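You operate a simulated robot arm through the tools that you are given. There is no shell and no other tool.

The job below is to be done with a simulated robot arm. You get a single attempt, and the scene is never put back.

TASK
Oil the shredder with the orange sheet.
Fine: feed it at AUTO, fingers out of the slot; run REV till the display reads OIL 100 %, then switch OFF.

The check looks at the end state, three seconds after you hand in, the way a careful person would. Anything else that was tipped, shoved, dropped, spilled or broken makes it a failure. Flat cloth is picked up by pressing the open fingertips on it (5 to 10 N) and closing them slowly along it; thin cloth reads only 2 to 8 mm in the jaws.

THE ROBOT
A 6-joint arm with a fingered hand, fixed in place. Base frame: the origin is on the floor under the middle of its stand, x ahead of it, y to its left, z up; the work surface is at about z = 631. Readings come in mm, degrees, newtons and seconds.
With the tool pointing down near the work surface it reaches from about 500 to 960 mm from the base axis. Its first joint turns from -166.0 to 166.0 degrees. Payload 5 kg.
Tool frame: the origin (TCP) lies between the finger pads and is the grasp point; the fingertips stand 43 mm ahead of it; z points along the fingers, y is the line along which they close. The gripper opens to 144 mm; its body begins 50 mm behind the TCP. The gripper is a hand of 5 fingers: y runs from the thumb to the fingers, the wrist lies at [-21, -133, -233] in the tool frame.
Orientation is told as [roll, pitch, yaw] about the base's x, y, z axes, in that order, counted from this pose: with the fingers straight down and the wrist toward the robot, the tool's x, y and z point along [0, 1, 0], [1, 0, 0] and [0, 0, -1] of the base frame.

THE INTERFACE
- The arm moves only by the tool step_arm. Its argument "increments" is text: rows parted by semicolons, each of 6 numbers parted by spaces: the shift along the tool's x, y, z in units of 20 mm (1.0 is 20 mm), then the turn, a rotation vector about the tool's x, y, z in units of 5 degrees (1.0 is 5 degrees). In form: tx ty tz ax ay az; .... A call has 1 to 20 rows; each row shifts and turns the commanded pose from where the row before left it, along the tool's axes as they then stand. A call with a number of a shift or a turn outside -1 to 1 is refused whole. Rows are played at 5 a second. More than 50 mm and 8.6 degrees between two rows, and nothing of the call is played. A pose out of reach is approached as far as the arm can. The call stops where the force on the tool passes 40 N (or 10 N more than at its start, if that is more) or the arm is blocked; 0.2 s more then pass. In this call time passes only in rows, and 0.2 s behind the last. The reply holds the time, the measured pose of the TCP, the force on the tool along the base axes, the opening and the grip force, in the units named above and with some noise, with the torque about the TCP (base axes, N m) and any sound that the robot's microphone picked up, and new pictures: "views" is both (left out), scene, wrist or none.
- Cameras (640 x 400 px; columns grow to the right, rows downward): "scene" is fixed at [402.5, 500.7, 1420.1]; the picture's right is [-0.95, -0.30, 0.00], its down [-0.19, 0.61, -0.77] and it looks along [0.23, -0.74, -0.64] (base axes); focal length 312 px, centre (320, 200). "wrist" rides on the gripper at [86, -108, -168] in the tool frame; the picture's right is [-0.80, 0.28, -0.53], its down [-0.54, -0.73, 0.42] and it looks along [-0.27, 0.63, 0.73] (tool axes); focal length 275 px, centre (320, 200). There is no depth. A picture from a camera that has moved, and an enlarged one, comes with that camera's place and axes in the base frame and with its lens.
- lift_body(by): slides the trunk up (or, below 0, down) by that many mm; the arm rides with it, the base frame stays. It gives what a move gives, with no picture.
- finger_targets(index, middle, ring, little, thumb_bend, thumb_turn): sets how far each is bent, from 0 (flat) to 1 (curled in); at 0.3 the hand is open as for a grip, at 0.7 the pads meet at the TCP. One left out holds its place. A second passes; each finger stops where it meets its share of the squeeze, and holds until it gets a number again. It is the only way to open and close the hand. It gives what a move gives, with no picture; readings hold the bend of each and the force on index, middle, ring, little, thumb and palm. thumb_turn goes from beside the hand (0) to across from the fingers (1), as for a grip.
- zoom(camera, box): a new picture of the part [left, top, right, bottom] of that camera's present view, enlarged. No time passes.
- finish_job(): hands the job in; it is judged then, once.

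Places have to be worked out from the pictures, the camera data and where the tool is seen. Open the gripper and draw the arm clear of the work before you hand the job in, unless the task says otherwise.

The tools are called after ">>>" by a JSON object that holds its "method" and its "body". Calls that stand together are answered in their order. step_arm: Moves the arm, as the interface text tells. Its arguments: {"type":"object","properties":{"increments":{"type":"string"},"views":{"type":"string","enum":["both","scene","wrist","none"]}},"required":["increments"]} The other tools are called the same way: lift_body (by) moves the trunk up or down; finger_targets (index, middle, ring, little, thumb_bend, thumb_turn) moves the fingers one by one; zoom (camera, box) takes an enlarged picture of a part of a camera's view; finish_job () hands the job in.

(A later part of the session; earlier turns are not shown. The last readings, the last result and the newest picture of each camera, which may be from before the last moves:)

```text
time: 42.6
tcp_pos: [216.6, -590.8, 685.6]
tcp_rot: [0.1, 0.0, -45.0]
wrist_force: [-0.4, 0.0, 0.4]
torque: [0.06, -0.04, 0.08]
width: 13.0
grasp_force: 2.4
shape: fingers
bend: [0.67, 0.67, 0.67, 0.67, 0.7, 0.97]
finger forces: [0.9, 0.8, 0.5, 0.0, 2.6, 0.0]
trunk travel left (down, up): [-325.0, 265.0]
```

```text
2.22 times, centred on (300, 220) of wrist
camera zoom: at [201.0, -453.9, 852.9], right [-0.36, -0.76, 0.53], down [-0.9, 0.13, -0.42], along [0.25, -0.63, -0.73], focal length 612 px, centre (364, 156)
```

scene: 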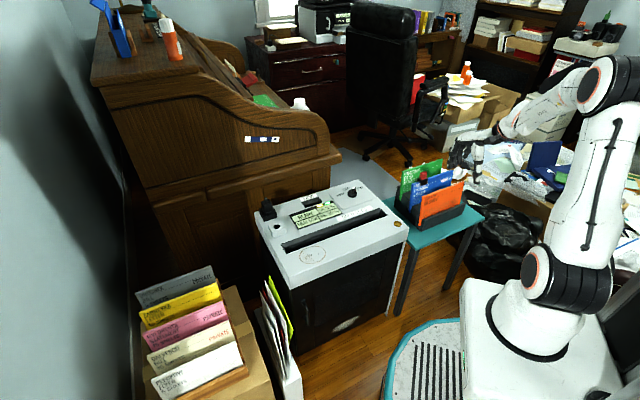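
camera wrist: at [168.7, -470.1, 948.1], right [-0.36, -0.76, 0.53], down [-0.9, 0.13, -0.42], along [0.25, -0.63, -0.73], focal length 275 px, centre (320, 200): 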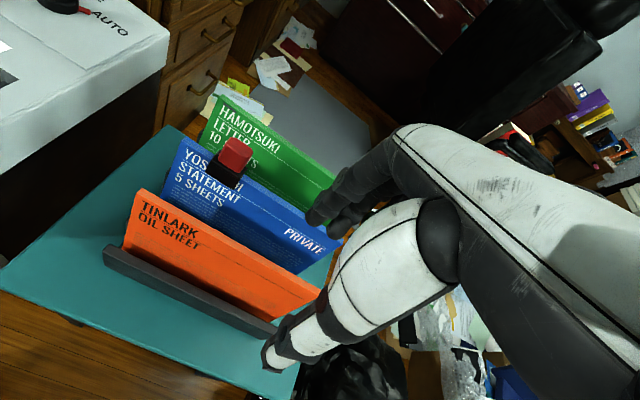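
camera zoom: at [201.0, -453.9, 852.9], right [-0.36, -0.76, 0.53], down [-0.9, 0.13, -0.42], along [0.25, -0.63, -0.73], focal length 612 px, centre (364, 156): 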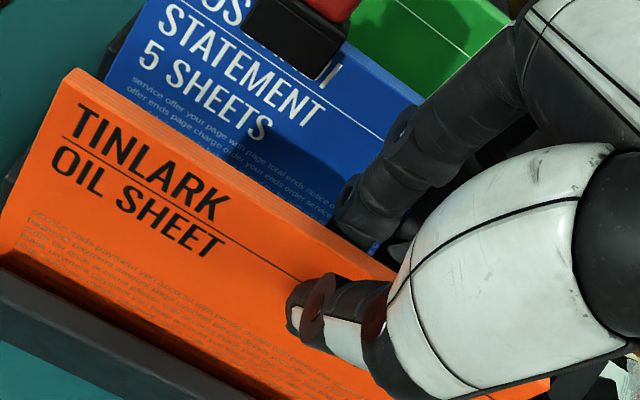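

The sheet is pinched: width 13 mm, thumb 2.6 N, and it has straightened a little between the pads. I squeeze somewhat more for a secure hold.

>>> {"method": "finger_targets", "body": {"index": 0.72, "middle": 0.72, "ring": 0.72, "little": 0.71, "thumb_bend": 0.75}}

>>> {"method": "zoom", "body": {"camera": "scene", "box": [395, 155, 475, 225]}}

```text
time: 43.6
tcp_pos: [216.0, -592.0, 685.1]
tcp_rot: [0.1, -0.1, -44.9]
wrist_force: [-2.2, 2.3, 0.5]
torque: [0.33, -0.01, 0.37]
width: 10.0
grasp_force: 16.6
shape: fingers
bend: [0.71, 0.71, 0.71, 0.71, 0.71, 0.97]
finger forces: [5.3, 4.2, 4.6, 0.9, 17.5, 0.0]
trunk travel left (down, up): [-325.0, 265.0]
```

```text
5.71 times, centred on (435, 190) of scene
camera zoom: at [402.5, 500.7, 1420.1], right [-0.95, -0.3, 0.0], down [-0.19, 0.61, -0.77], along [0.23, -0.74, -0.64], focal length 1780 px, centre (-337, 257)
```

zoom: 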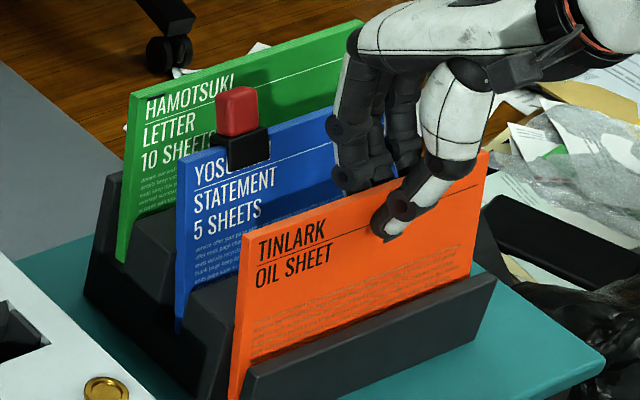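

The hold is firm (about 17 N at the thumb, 10 mm in the jaws). I lift straight up a little and check that the sheet comes along and nothing else does.

>>> {"method": "step_arm", "body": {"increments": "0 0 -0.5 0 0 0; 0 0 -0.5 0 0 0; 0 0 -0.5 0 0 0; 0 0 -0.5 0 0 0", "views": "none"}}

>>> {"method": "zoom", "body": {"camera": "scene", "box": [395, 145, 485, 225]}}

>>> {"method": "zoom", "body": {"camera": "wrist", "box": [100, 80, 400, 330]}}

```text
time: 44.6
tcp_pos: [217.2, -592.5, 727.9]
tcp_rot: [0.0, 0.0, -45.1]
wrist_force: [0.6, 0.7, 2.0]
torque: [0.11, 0.16, 0.12]
width: 10.6
grasp_force: 13.4
shape: fingers
bend: [0.71, 0.71, 0.72, 0.71, 0.71, 0.97]
finger forces: [7.3, 3.4, 2.2, 0.0, 14.5, 0.0]
trunk travel left (down, up): [-325.0, 265.0]
```

```text
5.00 times, centred on (440, 185) of scene
camera zoom: at [402.5, 500.7, 1420.1], right [-0.95, -0.3, 0.0], down [-0.19, 0.61, -0.77], along [0.23, -0.74, -0.64], focal length 1558 px, centre (-280, 275)
```

zoom: 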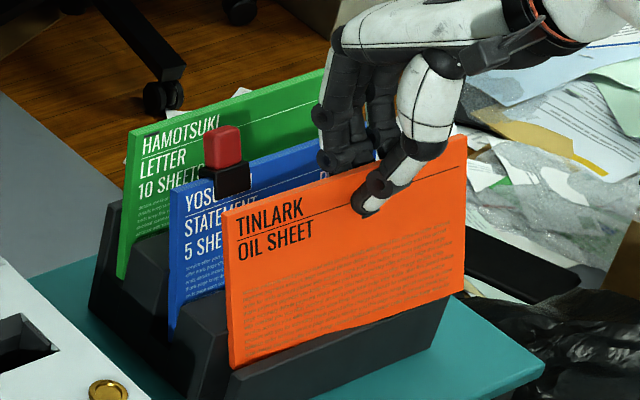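

```text
1.60 times, centred on (250, 205) of wrist
camera zoom: at [201.5, -454.9, 894.9], right [-0.36, -0.76, 0.53], down [-0.9, 0.13, -0.42], along [0.25, -0.63, -0.73], focal length 440 px, centre (432, 192)
```

zoom: 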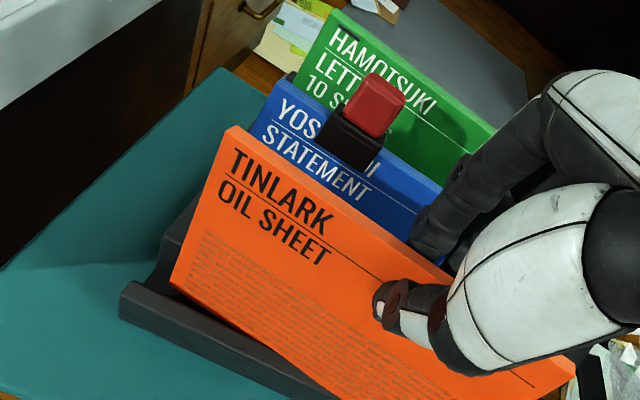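

The sheet is coming up cleanly with the hand, and the blue folder and clip stay put. I keep lifting to get it fully out of the rack.

>>> {"method": "step_arm", "body": {"increments": "0 0 -0.7 0 0 0; 0 0 -0.8 0 0 0; 0 0 -0.8 0 0 0; 0 0 -0.8 0 0 0; 0 0 -0.8 0 0 0; 0 0 -0.8 0 0 0; 0 0 -0.6 0 0 0", "views": "both"}}

>>> {"method": "zoom", "body": {"camera": "scene", "box": [390, 90, 500, 220]}}

```text
time: 46.2
tcp_pos: [216.3, -592.5, 833.6]
tcp_rot: [-0.1, 0.1, -45.1]
wrist_force: [-0.1, -0.1, 0.0]
torque: [0.01, 0.02, -0.01]
width: 10.6
grasp_force: 10.2
shape: fingers
bend: [0.71, 0.72, 0.72, 0.71, 0.71, 0.97]
finger forces: [8.3, 1.7, 0.0, 0.0, 10.2, 0.0]
trunk travel left (down, up): [-325.0, 265.0]
camera wrist: at [200.7, -454.8, 1000.2], right [-0.36, -0.76, 0.53], down [-0.9, 0.13, -0.42], along [0.25, -0.63, -0.73], focal length 275 px, centre (320, 200)
```

scene: 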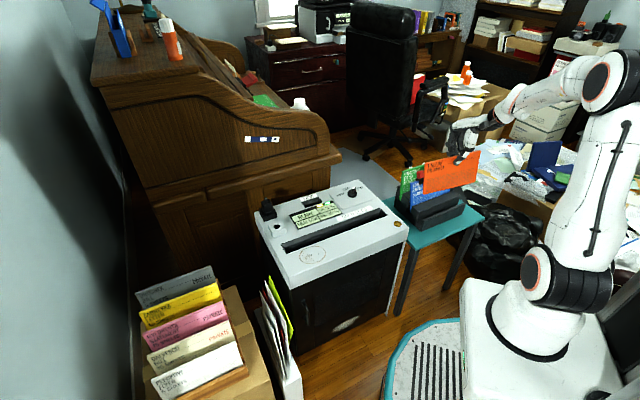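
wrist: 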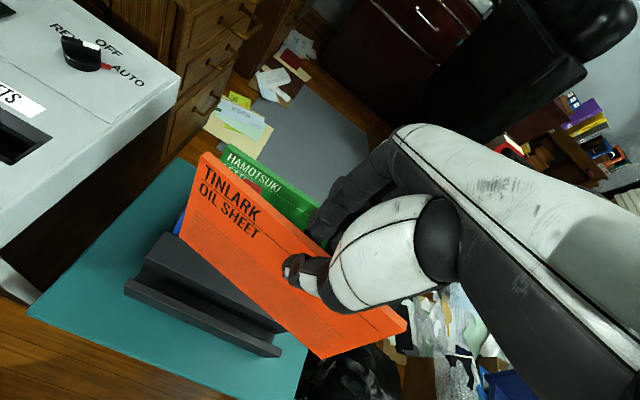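

```text
3.08 times, centred on (445, 155) of scene
camera zoom: at [402.5, 500.7, 1420.1], right [-0.95, -0.3, 0.0], down [-0.19, 0.61, -0.77], along [0.23, -0.74, -0.64], focal length 959 px, centre (-65, 338)
```

zoom: 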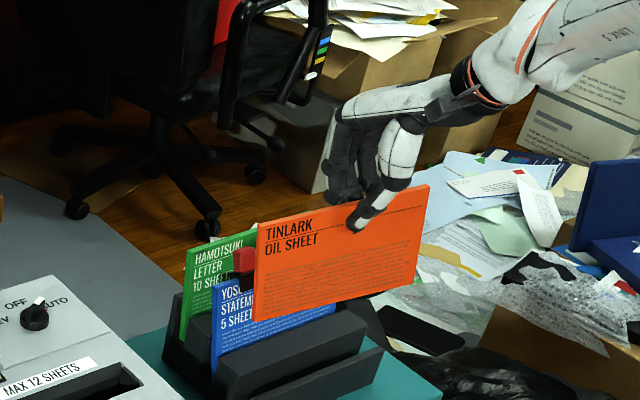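

The sheet is fully out and held by index and thumb; triangulating its corners shows it yawed about 11 degrees off the hand, leaning some 8 degrees and tilted about 5 degrees in its plane. I raise it further while turning the hand to square the sheet up with the slot direction.

>>> {"method": "step_arm", "body": {"increments": "0 0 -0.8 0 0 0; 0 0 -0.8 0 0 0; 0 0 -0.4 -0.5 0.35 -0.75; 0 0 -0.4 -0.5 0.35 -0.75; 0 0 -0.4 -0.5 0.35 -0.75", "views": "both"}}

>>> {"method": "zoom", "body": {"camera": "scene", "box": [390, 70, 500, 200]}}

```text
time: 47.4
tcp_pos: [216.6, -592.1, 889.0]
tcp_rot: [4.5, -8.0, -34.1]
wrist_force: [-0.6, 0.1, -0.1]
torque: [0.01, -0.01, 0.0]
width: 10.4
grasp_force: 10.6
shape: fingers
bend: [0.71, 0.72, 0.72, 0.71, 0.71, 0.97]
finger forces: [8.4, 1.8, 0.1, 0.0, 10.2, 0.0]
trunk travel left (down, up): [-325.0, 265.0]
camera wrist: at [148.2, -457.7, 1045.4], right [-0.29, -0.81, 0.5], down [-0.83, -0.05, -0.56], along [0.48, -0.58, -0.66], focal length 275 px, centre (320, 200)
```

scene: 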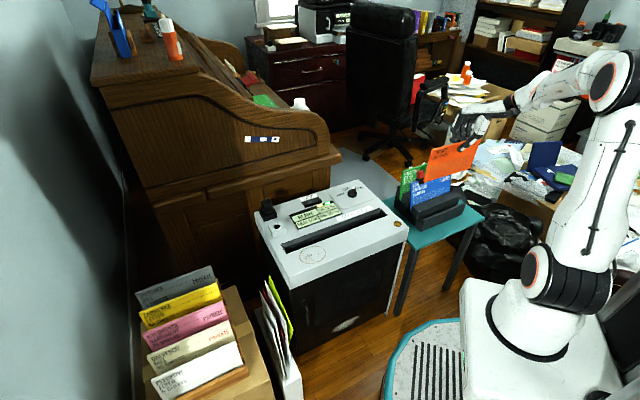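
wrist: 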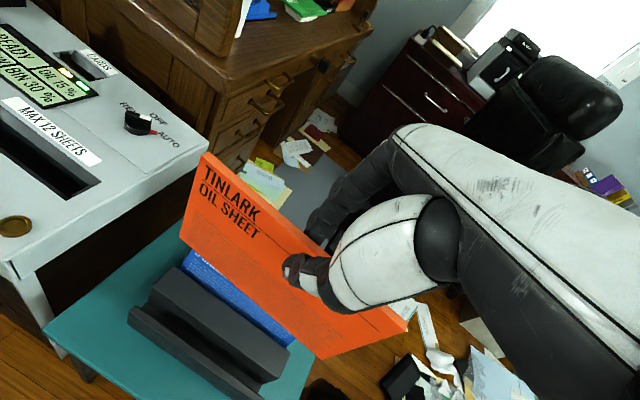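

```text
3.08 times, centred on (445, 135) of scene
camera zoom: at [402.5, 500.7, 1420.1], right [-0.95, -0.3, 0.0], down [-0.19, 0.61, -0.77], along [0.23, -0.74, -0.64], focal length 959 px, centre (-65, 400)
```

zoom: 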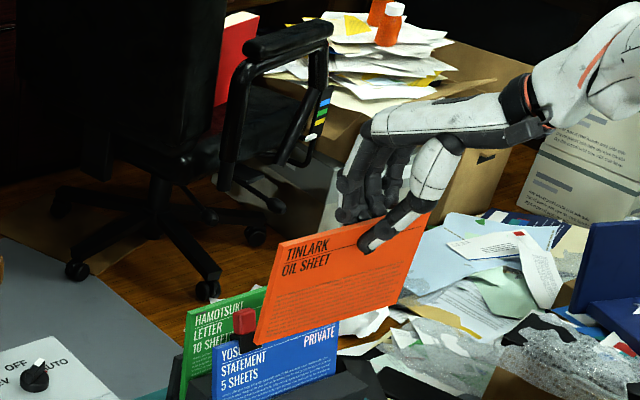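

The left edge of the sheet now triangulates as vertical and the plane close to the slot's 45 degrees. I zoom in to pick the corners more exactly before carrying it over.

>>> {"method": "zoom", "body": {"camera": "scene", "box": [420, 128, 492, 188]}}

>>> {"method": "zoom", "body": {"camera": "wrist", "box": [160, 140, 420, 370]}}

```text
6.67 times, centred on (456, 158) of scene
camera zoom: at [402.5, 500.7, 1420.1], right [-0.95, -0.3, 0.0], down [-0.19, 0.61, -0.77], along [0.23, -0.74, -0.64], focal length 2077 px, centre (-587, 480)
```

zoom: 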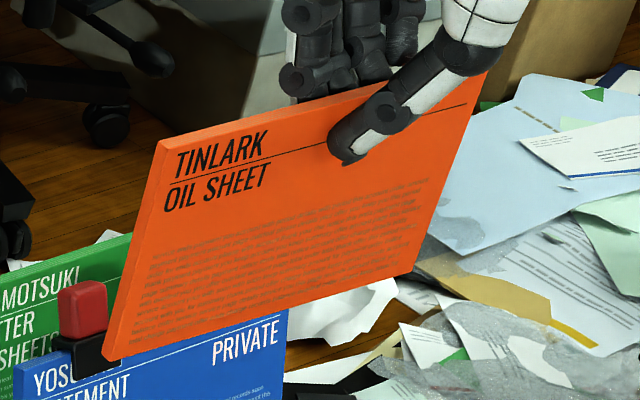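

```text
1.74 times, centred on (290, 255) of wrist
camera zoom: at [148.2, -457.7, 1045.4], right [-0.29, -0.81, 0.5], down [-0.83, -0.05, -0.56], along [0.48, -0.58, -0.66], focal length 479 px, centre (372, 104)
```

zoom: 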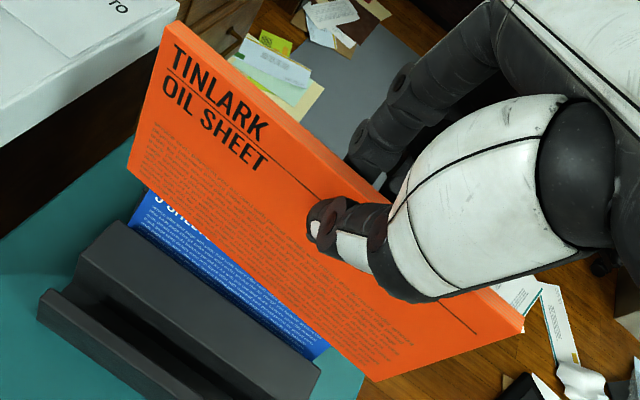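

Both views show the sheet's side edges vertical and its plane near 45 degrees, with the bottom centre about 171 mm below the TCP. I carry it at this height toward the shredder, half the distance first.

>>> {"method": "step_arm", "body": {"increments": "0.964 0.222 0.107 0 0 0; 0.964 0.222 0.107 0 0 0; 0.964 0.222 0.107 0 0 0; 0.964 0.222 0.107 0 0 0; 0.964 0.222 0.107 0 0 0; 0.964 0.222 0.107 0 0 0; 0.964 0.222 0.107 0 0 0; 0.964 0.222 0.107 0 0 0; 0.964 0.222 0.107 0 0 0; 0.964 0.222 0.107 0 0 0; 0.964 0.222 0.107 0 0 0; 0.964 0.222 0.107 0 0 0", "views": "both"}}

```text
time: 50.0
tcp_pos: [391.7, -428.6, 887.4]
tcp_rot: [4.5, -7.9, -34.0]
wrist_force: [0.7, -0.2, -0.9]
torque: [0.02, 0.01, 0.05]
width: 10.2
grasp_force: 10.0
shape: fingers
bend: [0.71, 0.72, 0.72, 0.71, 0.71, 0.97]
finger forces: [8.2, 1.9, 0.1, 0.1, 10.2, 0.0]
trunk travel left (down, up): [-325.0, 265.0]
camera wrist: at [323.4, -293.4, 1044.9], right [-0.29, -0.81, 0.5], down [-0.83, -0.05, -0.56], along [0.48, -0.58, -0.66], focal length 275 px, centre (320, 200)
```

scene: 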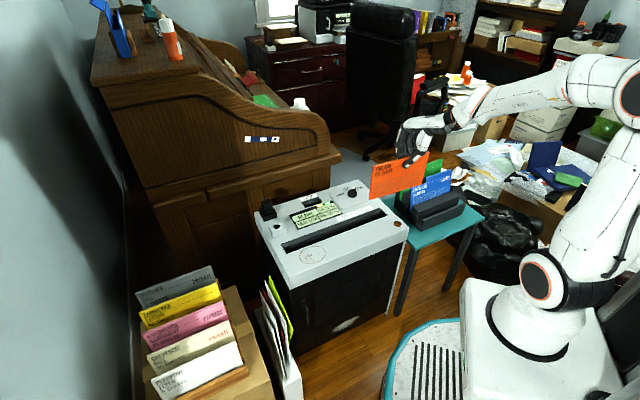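
wrist: 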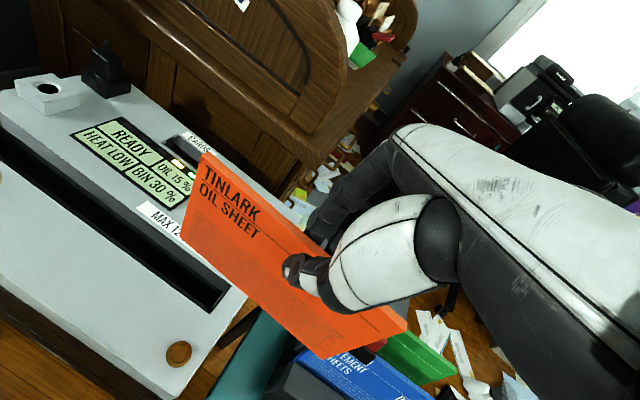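

The sheet rides steadily and the shredder is still READY. I carry it the rest of the way over the slot.

>>> {"method": "step_arm", "body": {"increments": "0.964 0.222 0.107 0 0 0; 0.964 0.222 0.107 0 0 0; 0.964 0.222 0.107 0 0 0; 0.964 0.222 0.107 0 0 0; 0.964 0.222 0.107 0 0 0; 0.964 0.222 0.107 0 0 0; 0.964 0.222 0.107 0 0 0; 0.964 0.222 0.107 0 0 0; 0.964 0.222 0.107 0 0 0; 0.964 0.222 0.107 0 0 0; 0.964 0.222 0.107 0 0 0; 0.964 0.222 0.107 0 0 0", "views": "both"}}

>>> {"method": "zoom", "body": {"camera": "scene", "box": [250, 120, 420, 270]}}

>>> {"method": "zoom", "body": {"camera": "wrist", "box": [60, 120, 420, 400]}}

```text
time: 52.6
tcp_pos: [563.9, -266.6, 888.7]
tcp_rot: [4.4, -7.8, -34.1]
wrist_force: [-0.5, -0.6, 0.0]
torque: [0.04, -0.02, 0.01]
width: 10.5
grasp_force: 10.0
shape: fingers
bend: [0.71, 0.72, 0.72, 0.71, 0.71, 0.97]
finger forces: [8.3, 1.9, 0.0, 0.0, 10.2, 0.0]
trunk travel left (down, up): [-325.0, 265.0]
camera wrist: at [496.8, -132.7, 1044.9], right [-0.29, -0.81, 0.5], down [-0.83, -0.05, -0.56], along [0.48, -0.58, -0.66], focal length 275 px, centre (320, 200)
```

scene: 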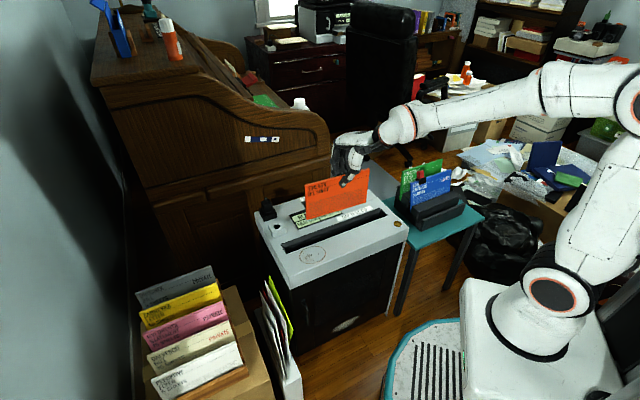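
wrist: 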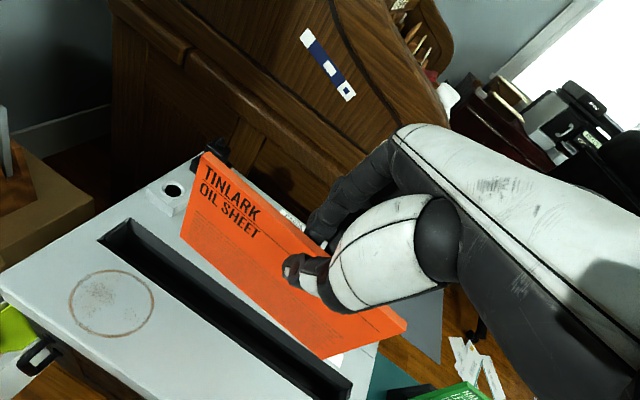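

```text
2.67 times, centred on (335, 195) of scene
camera zoom: at [402.5, 500.7, 1420.1], right [-0.95, -0.3, 0.0], down [-0.19, 0.61, -0.77], along [0.23, -0.74, -0.64], focal length 831 px, centre (280, 213)
```

zoom: 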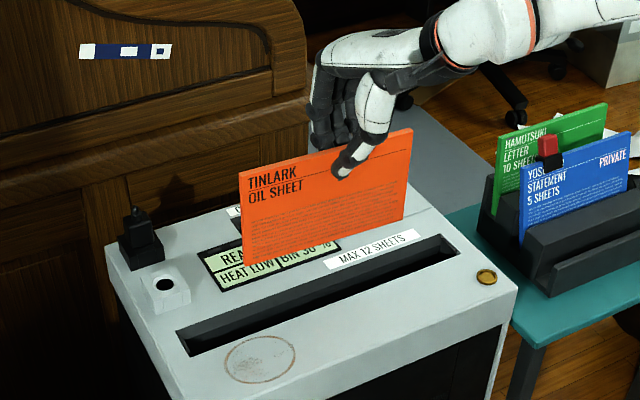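

```text
1.43 times, centred on (240, 260) of wrist
camera zoom: at [496.8, -132.7, 1044.9], right [-0.29, -0.81, 0.5], down [-0.83, -0.05, -0.56], along [0.48, -0.58, -0.66], focal length 393 px, centre (434, 114)
```

zoom: 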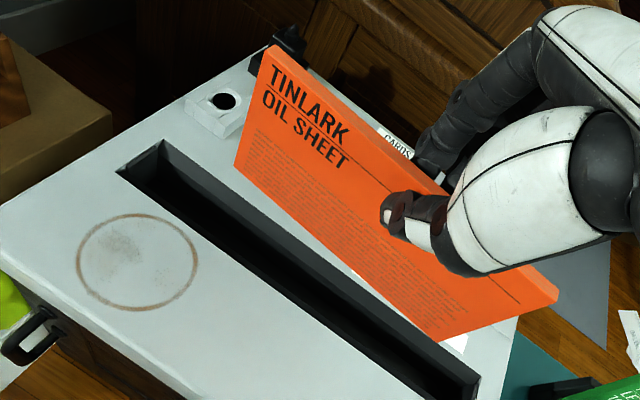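

Over the shredder, I get the sheet's bottom centre at about (581, -258, 731) and its direction at about 41 degrees, while the slot's centre line passes (585, -270) at 45 degrees. I turn 4 degrees, shift about 12 mm toward the slot's line and come down 60 mm to check alignment.

>>> {"method": "step_arm", "body": {"increments": "0 0 0 0 0 -0.8; -0.48 0.5 0.04 0 0 0; -0.058 -0.104 0.74 0 0 0; -0.058 -0.104 0.74 0 0 0; -0.058 -0.104 0.74 0 0 0; -0.058 -0.104 0.74 0 0 0", "views": "both"}}

>>> {"method": "zoom", "body": {"camera": "scene", "box": [260, 150, 410, 270]}}

>>> {"method": "zoom", "body": {"camera": "wrist", "box": [60, 120, 420, 400]}}

```text
time: 54.0
tcp_pos: [569.9, -280.7, 828.7]
tcp_rot: [3.8, -8.2, -30.0]
wrist_force: [-0.4, 0.1, -0.4]
torque: [-0.01, 0.01, 0.0]
width: 10.5
grasp_force: 10.2
shape: fingers
bend: [0.71, 0.72, 0.72, 0.71, 0.71, 0.97]
finger forces: [8.3, 1.8, 0.0, 0.1, 10.2, 0.0]
trunk travel left (down, up): [-325.0, 265.0]
camera wrist: at [491.8, -150.0, 984.4], right [-0.23, -0.83, 0.51], down [-0.82, -0.12, -0.56], along [0.52, -0.55, -0.65], focal length 275 px, centre (320, 200)
```

scene: 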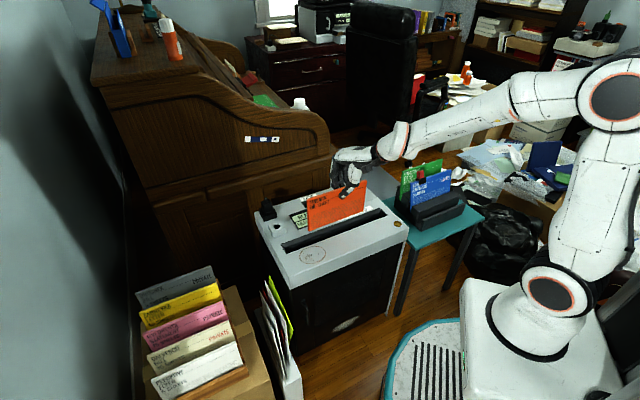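
wrist: 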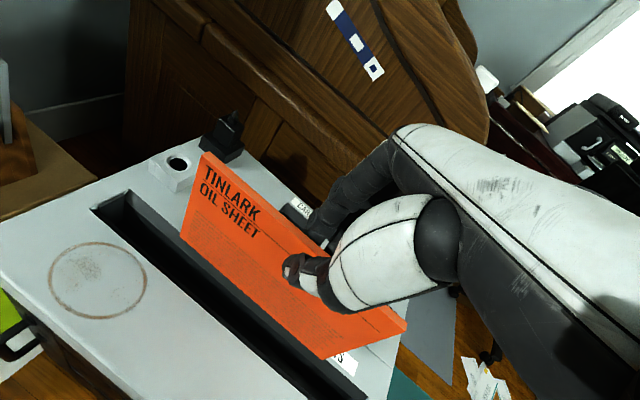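

```text
3.33 times, centred on (335, 210) of scene
camera zoom: at [402.5, 500.7, 1420.1], right [-0.95, -0.3, 0.0], down [-0.19, 0.61, -0.77], along [0.23, -0.74, -0.64], focal length 1038 px, centre (270, 167)
```

zoom: 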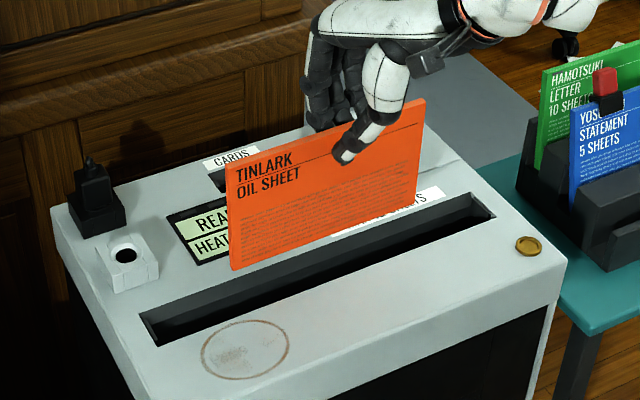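

```text
1.43 times, centred on (240, 260) of wrist
camera zoom: at [491.8, -150.0, 984.4], right [-0.23, -0.83, 0.51], down [-0.82, -0.12, -0.56], along [0.52, -0.55, -0.65], focal length 393 px, centre (434, 114)
```

zoom: 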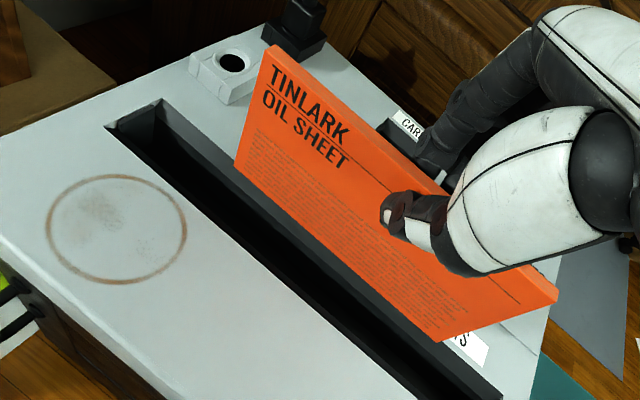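

The sheet's bottom edge is about parallel with the slot and nearly centred over it, slightly to the far side. I shift 5 mm toward the near side and lower it until the bottom edge just enters the mouth.

>>> {"method": "step_arm", "body": {"increments": "0.066 -0.236 -0.03 0 0 0; -0.035 -0.077 0.53 0 0 0; -0.035 -0.077 0.53 0 0 0; -0.035 -0.077 0.53 0 0 0; -0.035 -0.077 0.53 0 0 0", "views": "both"}}

>>> {"method": "zoom", "body": {"camera": "scene", "box": [260, 150, 410, 270]}}

>>> {"method": "zoom", "body": {"camera": "wrist", "box": [60, 120, 420, 400]}}

```text
time: 55.2
tcp_pos: [566.0, -276.4, 785.9]
tcp_rot: [4.0, -8.2, -30.1]
wrist_force: [-0.7, 0.1, 0.3]
torque: [0.0, 0.01, -0.01]
width: 10.5
grasp_force: 10.1
shape: fingers
bend: [0.71, 0.72, 0.72, 0.71, 0.71, 0.97]
finger forces: [8.3, 1.9, 0.1, 0.0, 10.2, 0.0]
trunk travel left (down, up): [-325.0, 265.0]
camera wrist: at [489.2, -145.3, 941.9], right [-0.23, -0.83, 0.51], down [-0.82, -0.12, -0.56], along [0.52, -0.55, -0.65], focal length 275 px, centre (320, 200)
```

scene: 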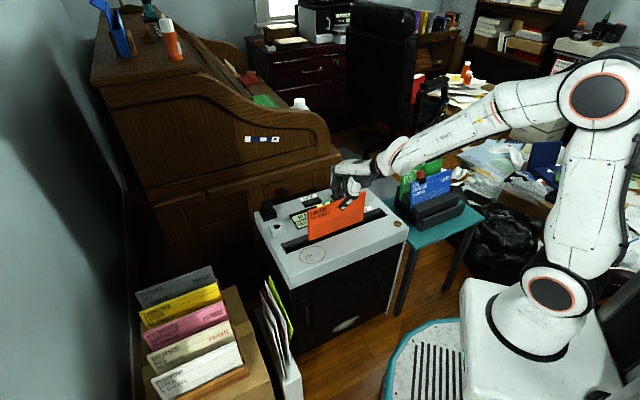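
wrist: 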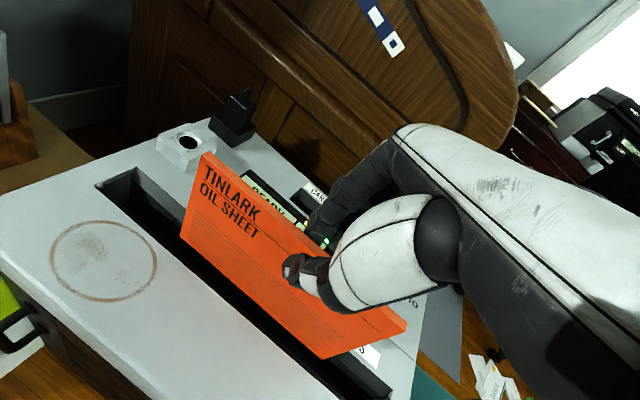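

```text
3.33 times, centred on (335, 210) of scene
camera zoom: at [402.5, 500.7, 1420.1], right [-0.95, -0.3, 0.0], down [-0.19, 0.61, -0.77], along [0.23, -0.74, -0.64], focal length 1038 px, centre (270, 167)
```

zoom: 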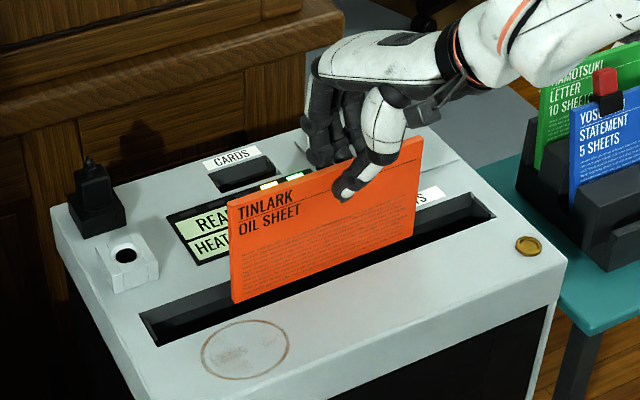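

```text
1.43 times, centred on (240, 260) of wrist
camera zoom: at [489.2, -145.3, 941.9], right [-0.23, -0.83, 0.51], down [-0.82, -0.12, -0.56], along [0.52, -0.55, -0.65], focal length 393 px, centre (434, 114)
```

zoom: 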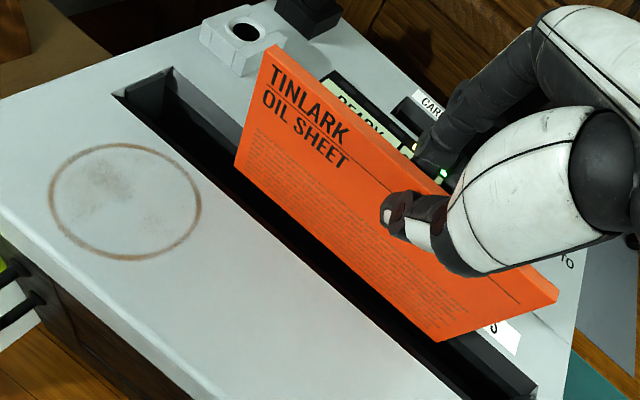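

The bottom edge sits centred in the slot mouth in the wrist view. I feed it downward slowly, 20 mm, watching for force and the motor sound.

>>> {"method": "step_arm", "body": {"increments": "-0.0164 -0.0357 0.247 0 0 0; -0.0164 -0.0357 0.247 0 0 0; -0.0164 -0.0357 0.247 0 0 0; -0.0164 -0.0357 0.247 0 0 0", "views": "both"}}

>>> {"method": "zoom", "body": {"camera": "scene", "box": [260, 150, 410, 270]}}

```text
time: 56.2
tcp_pos: [566.0, -276.9, 767.1]
tcp_rot: [3.9, -8.2, -30.0]
wrist_force: [-0.3, 0.8, -0.3]
torque: [0.01, -0.01, 0.0]
width: 10.3
grasp_force: 10.1
shape: fingers
bend: [0.71, 0.72, 0.72, 0.71, 0.71, 0.97]
finger forces: [8.3, 2.0, 0.1, 0.0, 10.2, 0.0]
trunk travel left (down, up): [-325.0, 265.0]
camera wrist: at [489.4, -145.8, 922.3], right [-0.23, -0.83, 0.51], down [-0.82, -0.12, -0.56], along [0.52, -0.55, -0.65], focal length 275 px, centre (320, 200)
```

scene: 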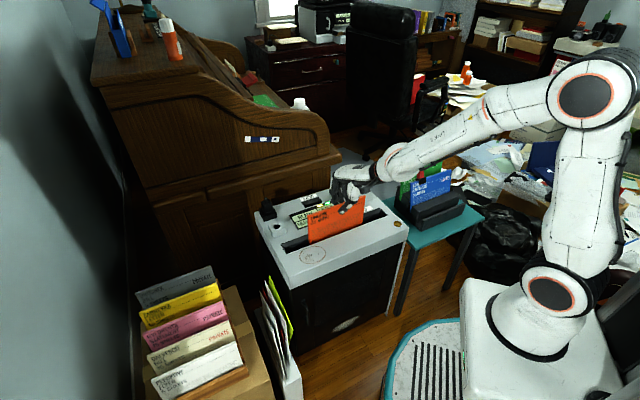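
wrist: 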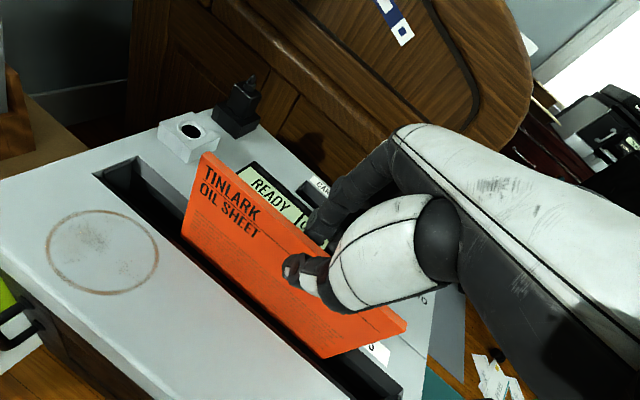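

```text
3.33 times, centred on (335, 210) of scene
camera zoom: at [402.5, 500.7, 1420.1], right [-0.95, -0.3, 0.0], down [-0.19, 0.61, -0.77], along [0.23, -0.74, -0.64], focal length 1038 px, centre (270, 167)
```

zoom: 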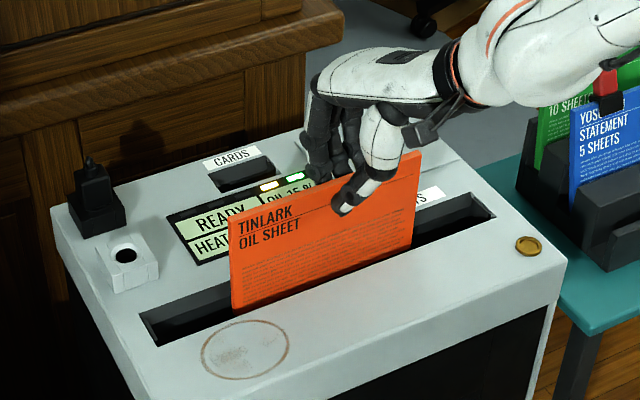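

The bottom edge is inside the slot now, with no resistance and still READY. I continue down another 20 mm.

>>> {"method": "step_arm", "body": {"increments": "-0.0164 -0.0357 0.247 0 0 0; -0.0164 -0.0357 0.247 0 0 0; -0.0164 -0.0357 0.247 0 0 0; -0.0164 -0.0357 0.247 0 0 0", "views": "wrist"}}

>>> {"method": "zoom", "body": {"camera": "scene", "box": [260, 150, 410, 270]}}

```text
time: 57.2
tcp_pos: [566.1, -277.1, 747.1]
tcp_rot: [4.0, -8.2, -30.0]
wrist_force: [0.5, 0.6, -0.7]
torque: [-0.01, -0.02, -0.02]
width: 10.3
grasp_force: 10.3
shape: fingers
bend: [0.71, 0.72, 0.72, 0.71, 0.71, 0.97]
finger forces: [8.3, 2.1, 0.1, 0.0, 10.2, 0.1]
trunk travel left (down, up): [-325.0, 265.0]
camera wrist: at [489.3, -146.3, 903.1], right [-0.23, -0.83, 0.51], down [-0.82, -0.12, -0.56], along [0.52, -0.55, -0.65], focal length 275 px, centre (320, 200)
```

wrist: 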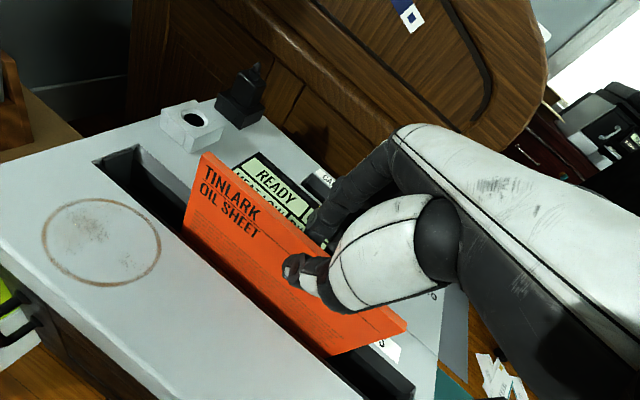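

```text
3.33 times, centred on (335, 210) of scene
camera zoom: at [402.5, 500.7, 1420.1], right [-0.95, -0.3, 0.0], down [-0.19, 0.61, -0.77], along [0.23, -0.74, -0.64], focal length 1038 px, centre (270, 167)
```

zoom: 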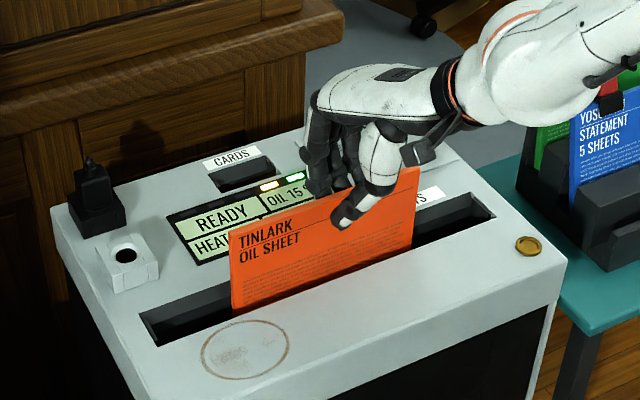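

About 40 mm is in the slot and the display still says READY. I go on in smaller steps, listening for the motor to start.

>>> {"method": "step_arm", "body": {"increments": "-0.0164 -0.0357 0.247 0 0 0; -0.0164 -0.0357 0.247 0 0 0", "views": "none"}}

>>> {"method": "zoom", "body": {"camera": "scene", "box": [260, 150, 410, 270]}}

```text
time: 57.8
tcp_pos: [567.8, -276.3, 737.4]
tcp_rot: [3.9, -8.2, -30.1]
wrist_force: [0.0, -0.2, 0.2]
torque: [-0.01, 0.01, 0.02]
width: 10.6
grasp_force: 10.1
shape: fingers
bend: [0.71, 0.72, 0.72, 0.71, 0.71, 0.97]
finger forces: [8.3, 2.0, 0.0, 0.0, 10.3, 0.0]
trunk travel left (down, up): [-325.0, 265.0]
```

```text
3.33 times, centred on (335, 210) of scene
camera zoom: at [402.5, 500.7, 1420.1], right [-0.95, -0.3, 0.0], down [-0.19, 0.61, -0.77], along [0.23, -0.74, -0.64], focal length 1038 px, centre (270, 167)
```

zoom: 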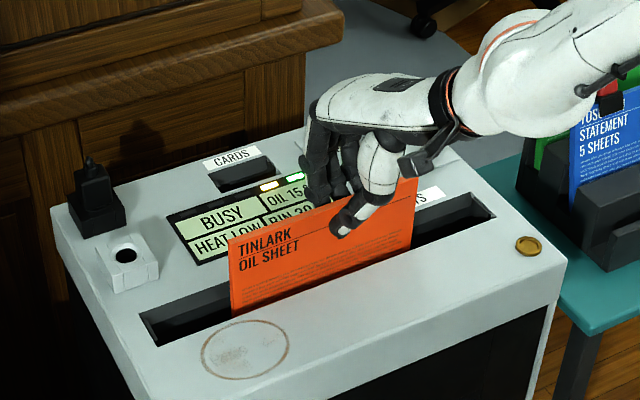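

The display turned BUSY: the shredder has caught the sheet. I release it at once by opening thumb and fingers.

>>> {"method": "finger_targets", "body": {"index": 0.5, "middle": 0.5, "ring": 0.5, "little": 0.5, "thumb_bend": 0.4}}

>>> {"method": "zoom", "body": {"camera": "scene", "box": [260, 150, 410, 270]}}

```text
time: 58.8
tcp_pos: [566.7, -277.0, 737.5]
tcp_rot: [3.9, -8.2, -30.1]
wrist_force: [-0.6, 0.0, 0.5]
torque: [-0.01, 0.03, -0.01]
width: 95.9
grasp_force: 0.2
shape: fingers
bend: [0.5, 0.5, 0.5, 0.5, 0.4, 0.97]
finger forces: [0.0, 0.1, 0.1, 0.0, 0.1, 0.0]
trunk travel left (down, up): [-325.0, 265.0]
```

```text
3.33 times, centred on (335, 210) of scene
camera zoom: at [402.5, 500.7, 1420.1], right [-0.95, -0.3, 0.0], down [-0.19, 0.61, -0.77], along [0.23, -0.74, -0.64], focal length 1038 px, centre (270, 167)
```

zoom: 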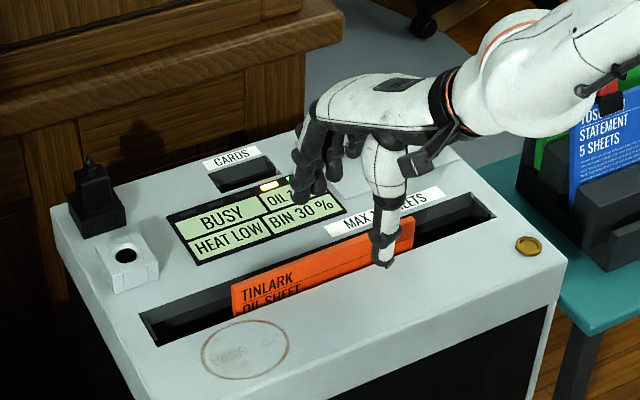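

It is being drawn in nicely, with only the title strip still showing and OIL rising. I raise the hand straight up, clear of the slot.

>>> {"method": "step_arm", "body": {"increments": "0.05 0.11 -0.75 0 0 0; 0.05 0.11 -0.75 0 0 0; 0.05 0.11 -0.75 0 0 0; 0.05 0.11 -0.75 0 0 0; 0.05 0.11 -0.75 0 0 0", "views": "both"}}

>>> {"method": "zoom", "body": {"camera": "scene", "box": [260, 170, 410, 270]}}

```text
time: 60.0
tcp_pos: [565.0, -275.9, 813.6]
tcp_rot: [3.9, -8.2, -30.2]
wrist_force: [-0.1, -0.1, -1.0]
torque: [-0.01, 0.0, -0.02]
width: 96.1
grasp_force: 0.0
shape: fingers
bend: [0.5, 0.5, 0.5, 0.5, 0.4, 0.97]
finger forces: [0.1, 0.0, 0.0, 0.0, 0.0, 0.0]
trunk travel left (down, up): [-325.0, 265.0]
camera wrist: at [487.7, -145.4, 969.8], right [-0.23, -0.83, 0.51], down [-0.82, -0.12, -0.56], along [0.52, -0.55, -0.65], focal length 275 px, centre (320, 200)
```

scene: 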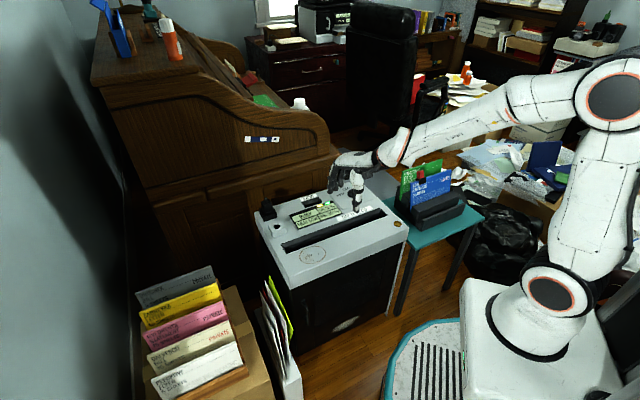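
wrist: 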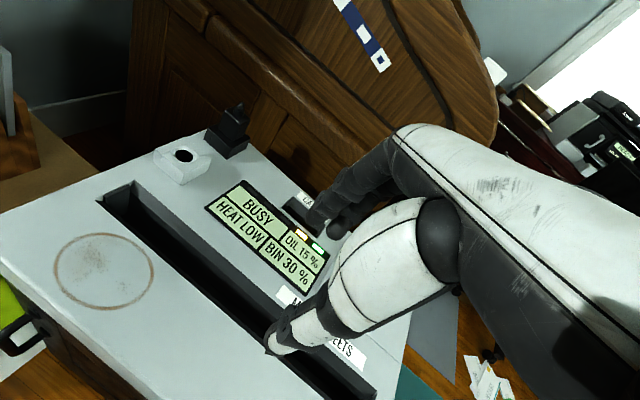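

```text
4.00 times, centred on (335, 220) of scene
camera zoom: at [402.5, 500.7, 1420.1], right [-0.95, -0.3, 0.0], down [-0.19, 0.61, -0.77], along [0.23, -0.74, -0.64], focal length 1246 px, centre (260, 120)
```

zoom: 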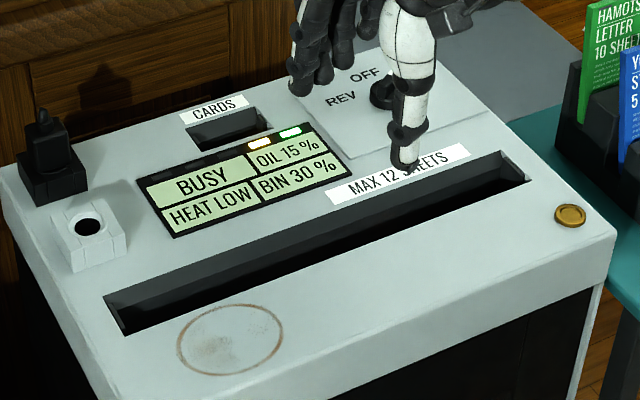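

The sheet has gone fully in; the display shows BUSY, OIL 15 %, and fingers are out of the slot. While it finishes I turn the hand back upright to yaw 45 for pushing the knob again.

>>> {"method": "step_arm", "body": {"increments": "0 0 0 0.5 -0.35 -1; 0 0 0 0.5 -0.35 -1; 0 0 0 0.5 -0.35 -1; 0 0 0 0 0 -1; 0 0 0 0 0 -1; 0 0 0 0 0 -1; 0 0 0 0 0 -1; 0 0 0 0 0 -1; 0 0 0 0 0 -1; 0 0 0 0 0 -1; 0 0 0 0 0 -1; 0 0 0 0 0 -1; 0 0 0 0 0 -1; 0 0 0 0 0 -1; 0 0 0 0 0 -1", "views": "both"}}

>>> {"method": "zoom", "body": {"camera": "scene", "box": [250, 170, 410, 270]}}

```text
time: 63.2
tcp_pos: [565.4, -274.6, 812.7]
tcp_rot: [-2.0, 1.8, 45.2]
wrist_force: [-1.2, -0.1, -0.2]
torque: [-0.02, -0.02, -0.02]
width: 96.0
grasp_force: 0.1
shape: fingers
bend: [0.5, 0.5, 0.5, 0.5, 0.4, 0.97]
finger forces: [0.0, 0.0, 0.0, 0.1, 0.1, 0.0]
trunk travel left (down, up): [-325.0, 265.0]
camera wrist: at [428.0, -284.3, 980.3], right [0.76, -0.34, 0.55], down [-0.13, -0.92, -0.38], along [0.63, 0.22, -0.74], focal length 275 px, centre (320, 200)
```

scene: 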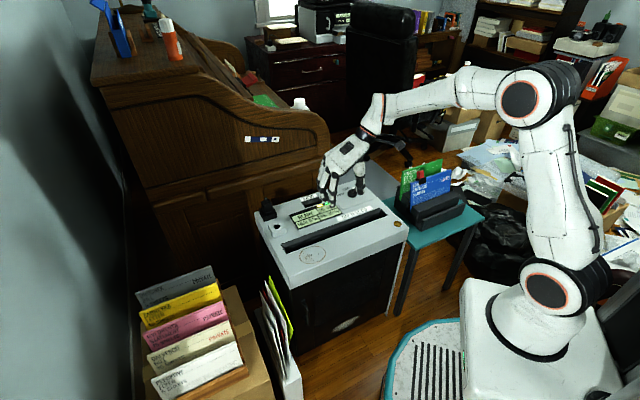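
wrist: 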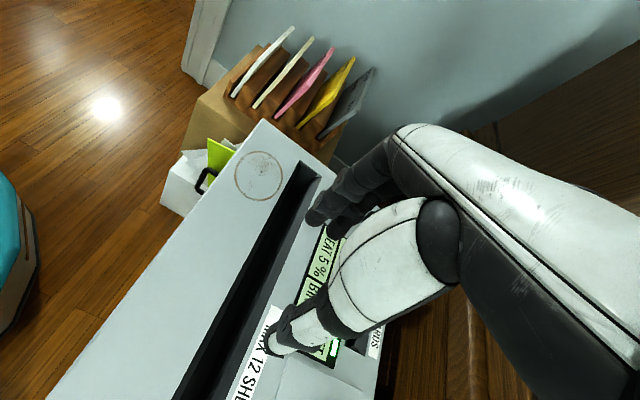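

```text
4.00 times, centred on (330, 220) of scene
camera zoom: at [402.5, 500.7, 1420.1], right [-0.95, -0.3, 0.0], down [-0.19, 0.61, -0.77], along [0.23, -0.74, -0.64], focal length 1246 px, centre (280, 120)
```

zoom: 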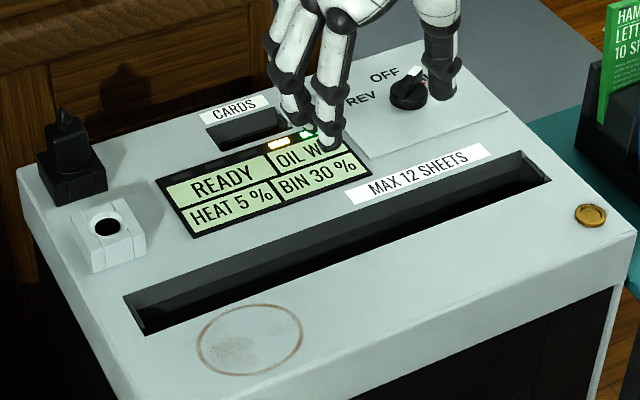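

The shredder is READY again (HEAT 5 %) and the OIL field has changed. I flatten the fingers again, level the hand, and move to a hover on the AUTO side of the knob bar.

>>> {"method": "finger_targets", "body": {"index": 0.0, "middle": 0.0, "ring": 0.0, "little": 0.0, "thumb_bend": 0.45, "thumb_turn": 1.0}}

>>> {"method": "zoom", "body": {"camera": "scene", "box": [280, 190, 360, 245]}}

>>> {"method": "step_arm", "body": {"increments": "0 0 0 -0.36 0.4 0; -0.7925 -0.669 0.298 0 0 0; -0.7925 -0.669 0.298 0 0 0; -0.7925 -0.669 0.298 0 0 0; -0.7925 -0.669 0.298 0 0 0; -0.7925 -0.669 0.298 0 0 0; -0.7925 -0.669 0.298 0 0 0; -0.7925 -0.669 0.298 0 0 0; -0.7925 -0.669 0.298 0 0 0", "views": "both"}}

>>> {"method": "zoom", "body": {"camera": "scene", "box": [320, 150, 390, 210]}}

>>> {"method": "zoom", "body": {"camera": "wrist", "box": [200, 250, 360, 400]}}

```text
time: 64.2
tcp_pos: [565.0, -275.4, 813.6]
tcp_rot: [-2.0, 1.8, 45.0]
wrist_force: [0.0, -0.1, -0.1]
torque: [-0.01, -0.03, 0.0]
width: 183.7
grasp_force: 0.1
shape: fingers
bend: [0.0, 0.0, 0.0, 0.0, 0.45, 0.99]
finger forces: [0.0, 0.1, 0.1, 0.0, 0.1, 0.1]
trunk travel left (down, up): [-325.0, 265.0]
```

```text
7.27 times, centred on (320, 218) of scene
camera zoom: at [402.5, 500.7, 1420.1], right [-0.95, -0.3, 0.0], down [-0.19, 0.61, -0.77], along [0.23, -0.74, -0.64], focal length 2266 px, centre (320, 73)
```

zoom: 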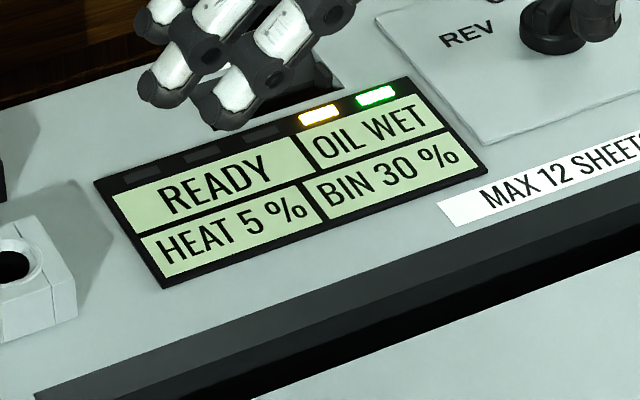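

```text
time: 66.2
tcp_pos: [579.2, -442.4, 763.2]
tcp_rot: [0.0, 0.0, 45.1]
wrist_force: [0.1, 0.9, 0.5]
torque: [-0.04, 0.01, -0.01]
width: 183.7
grasp_force: 0.2
shape: fingers
bend: [0.0, 0.0, 0.0, 0.0, 0.45, 0.99]
finger forces: [0.1, 0.0, 0.0, 0.0, 0.0, 0.0]
trunk travel left (down, up): [-325.0, 265.0]
camera wrist: at [441.5, -457.5, 931.3], right [0.76, -0.36, 0.53], down [-0.13, -0.9, -0.42], along [0.63, 0.25, -0.73], focal length 275 px, centre (320, 200)
```

scene: 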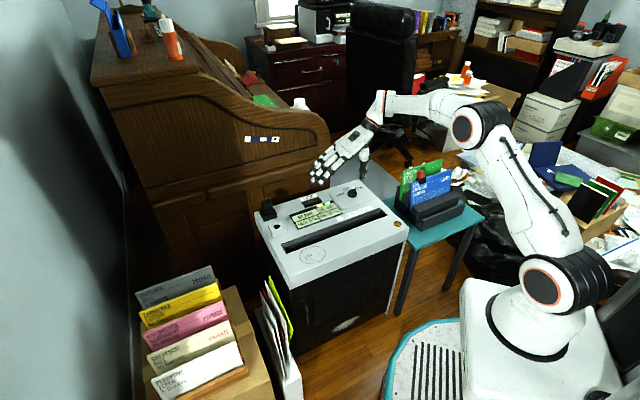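
wrist: 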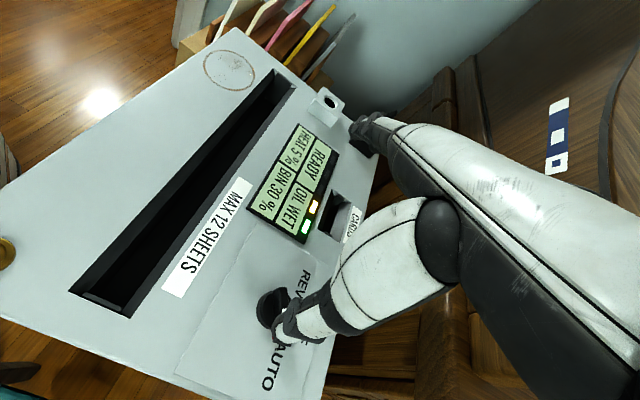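

```text
6.67 times, centred on (355, 180) of scene
camera zoom: at [402.5, 500.7, 1420.1], right [-0.95, -0.3, 0.0], down [-0.19, 0.61, -0.77], along [0.23, -0.74, -0.64], focal length 2077 px, centre (87, 333)
```

zoom: 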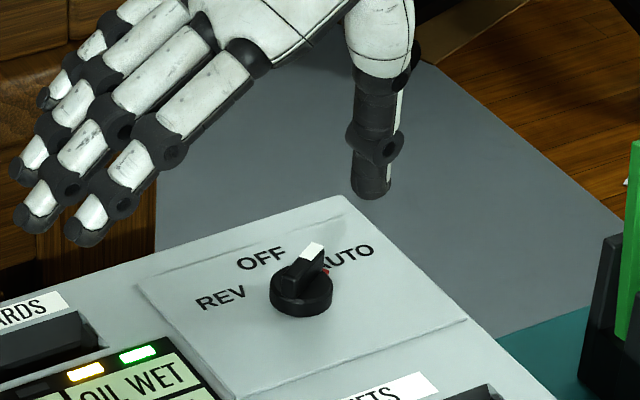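

```text
2.67 times, centred on (280, 325) of wrist
camera zoom: at [441.5, -457.5, 931.3], right [0.76, -0.36, 0.53], down [-0.13, -0.9, -0.42], along [0.63, 0.25, -0.73], focal length 734 px, centre (427, -133)
```

zoom: 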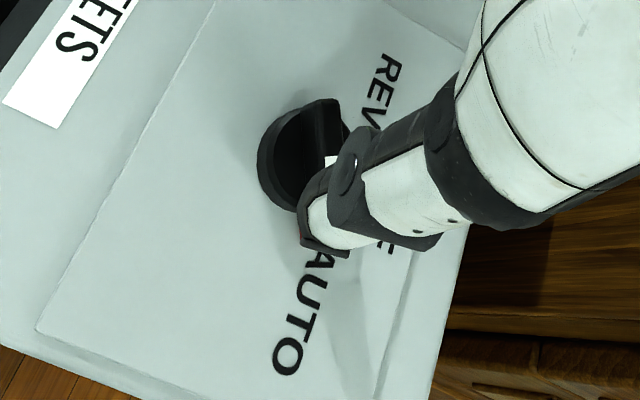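

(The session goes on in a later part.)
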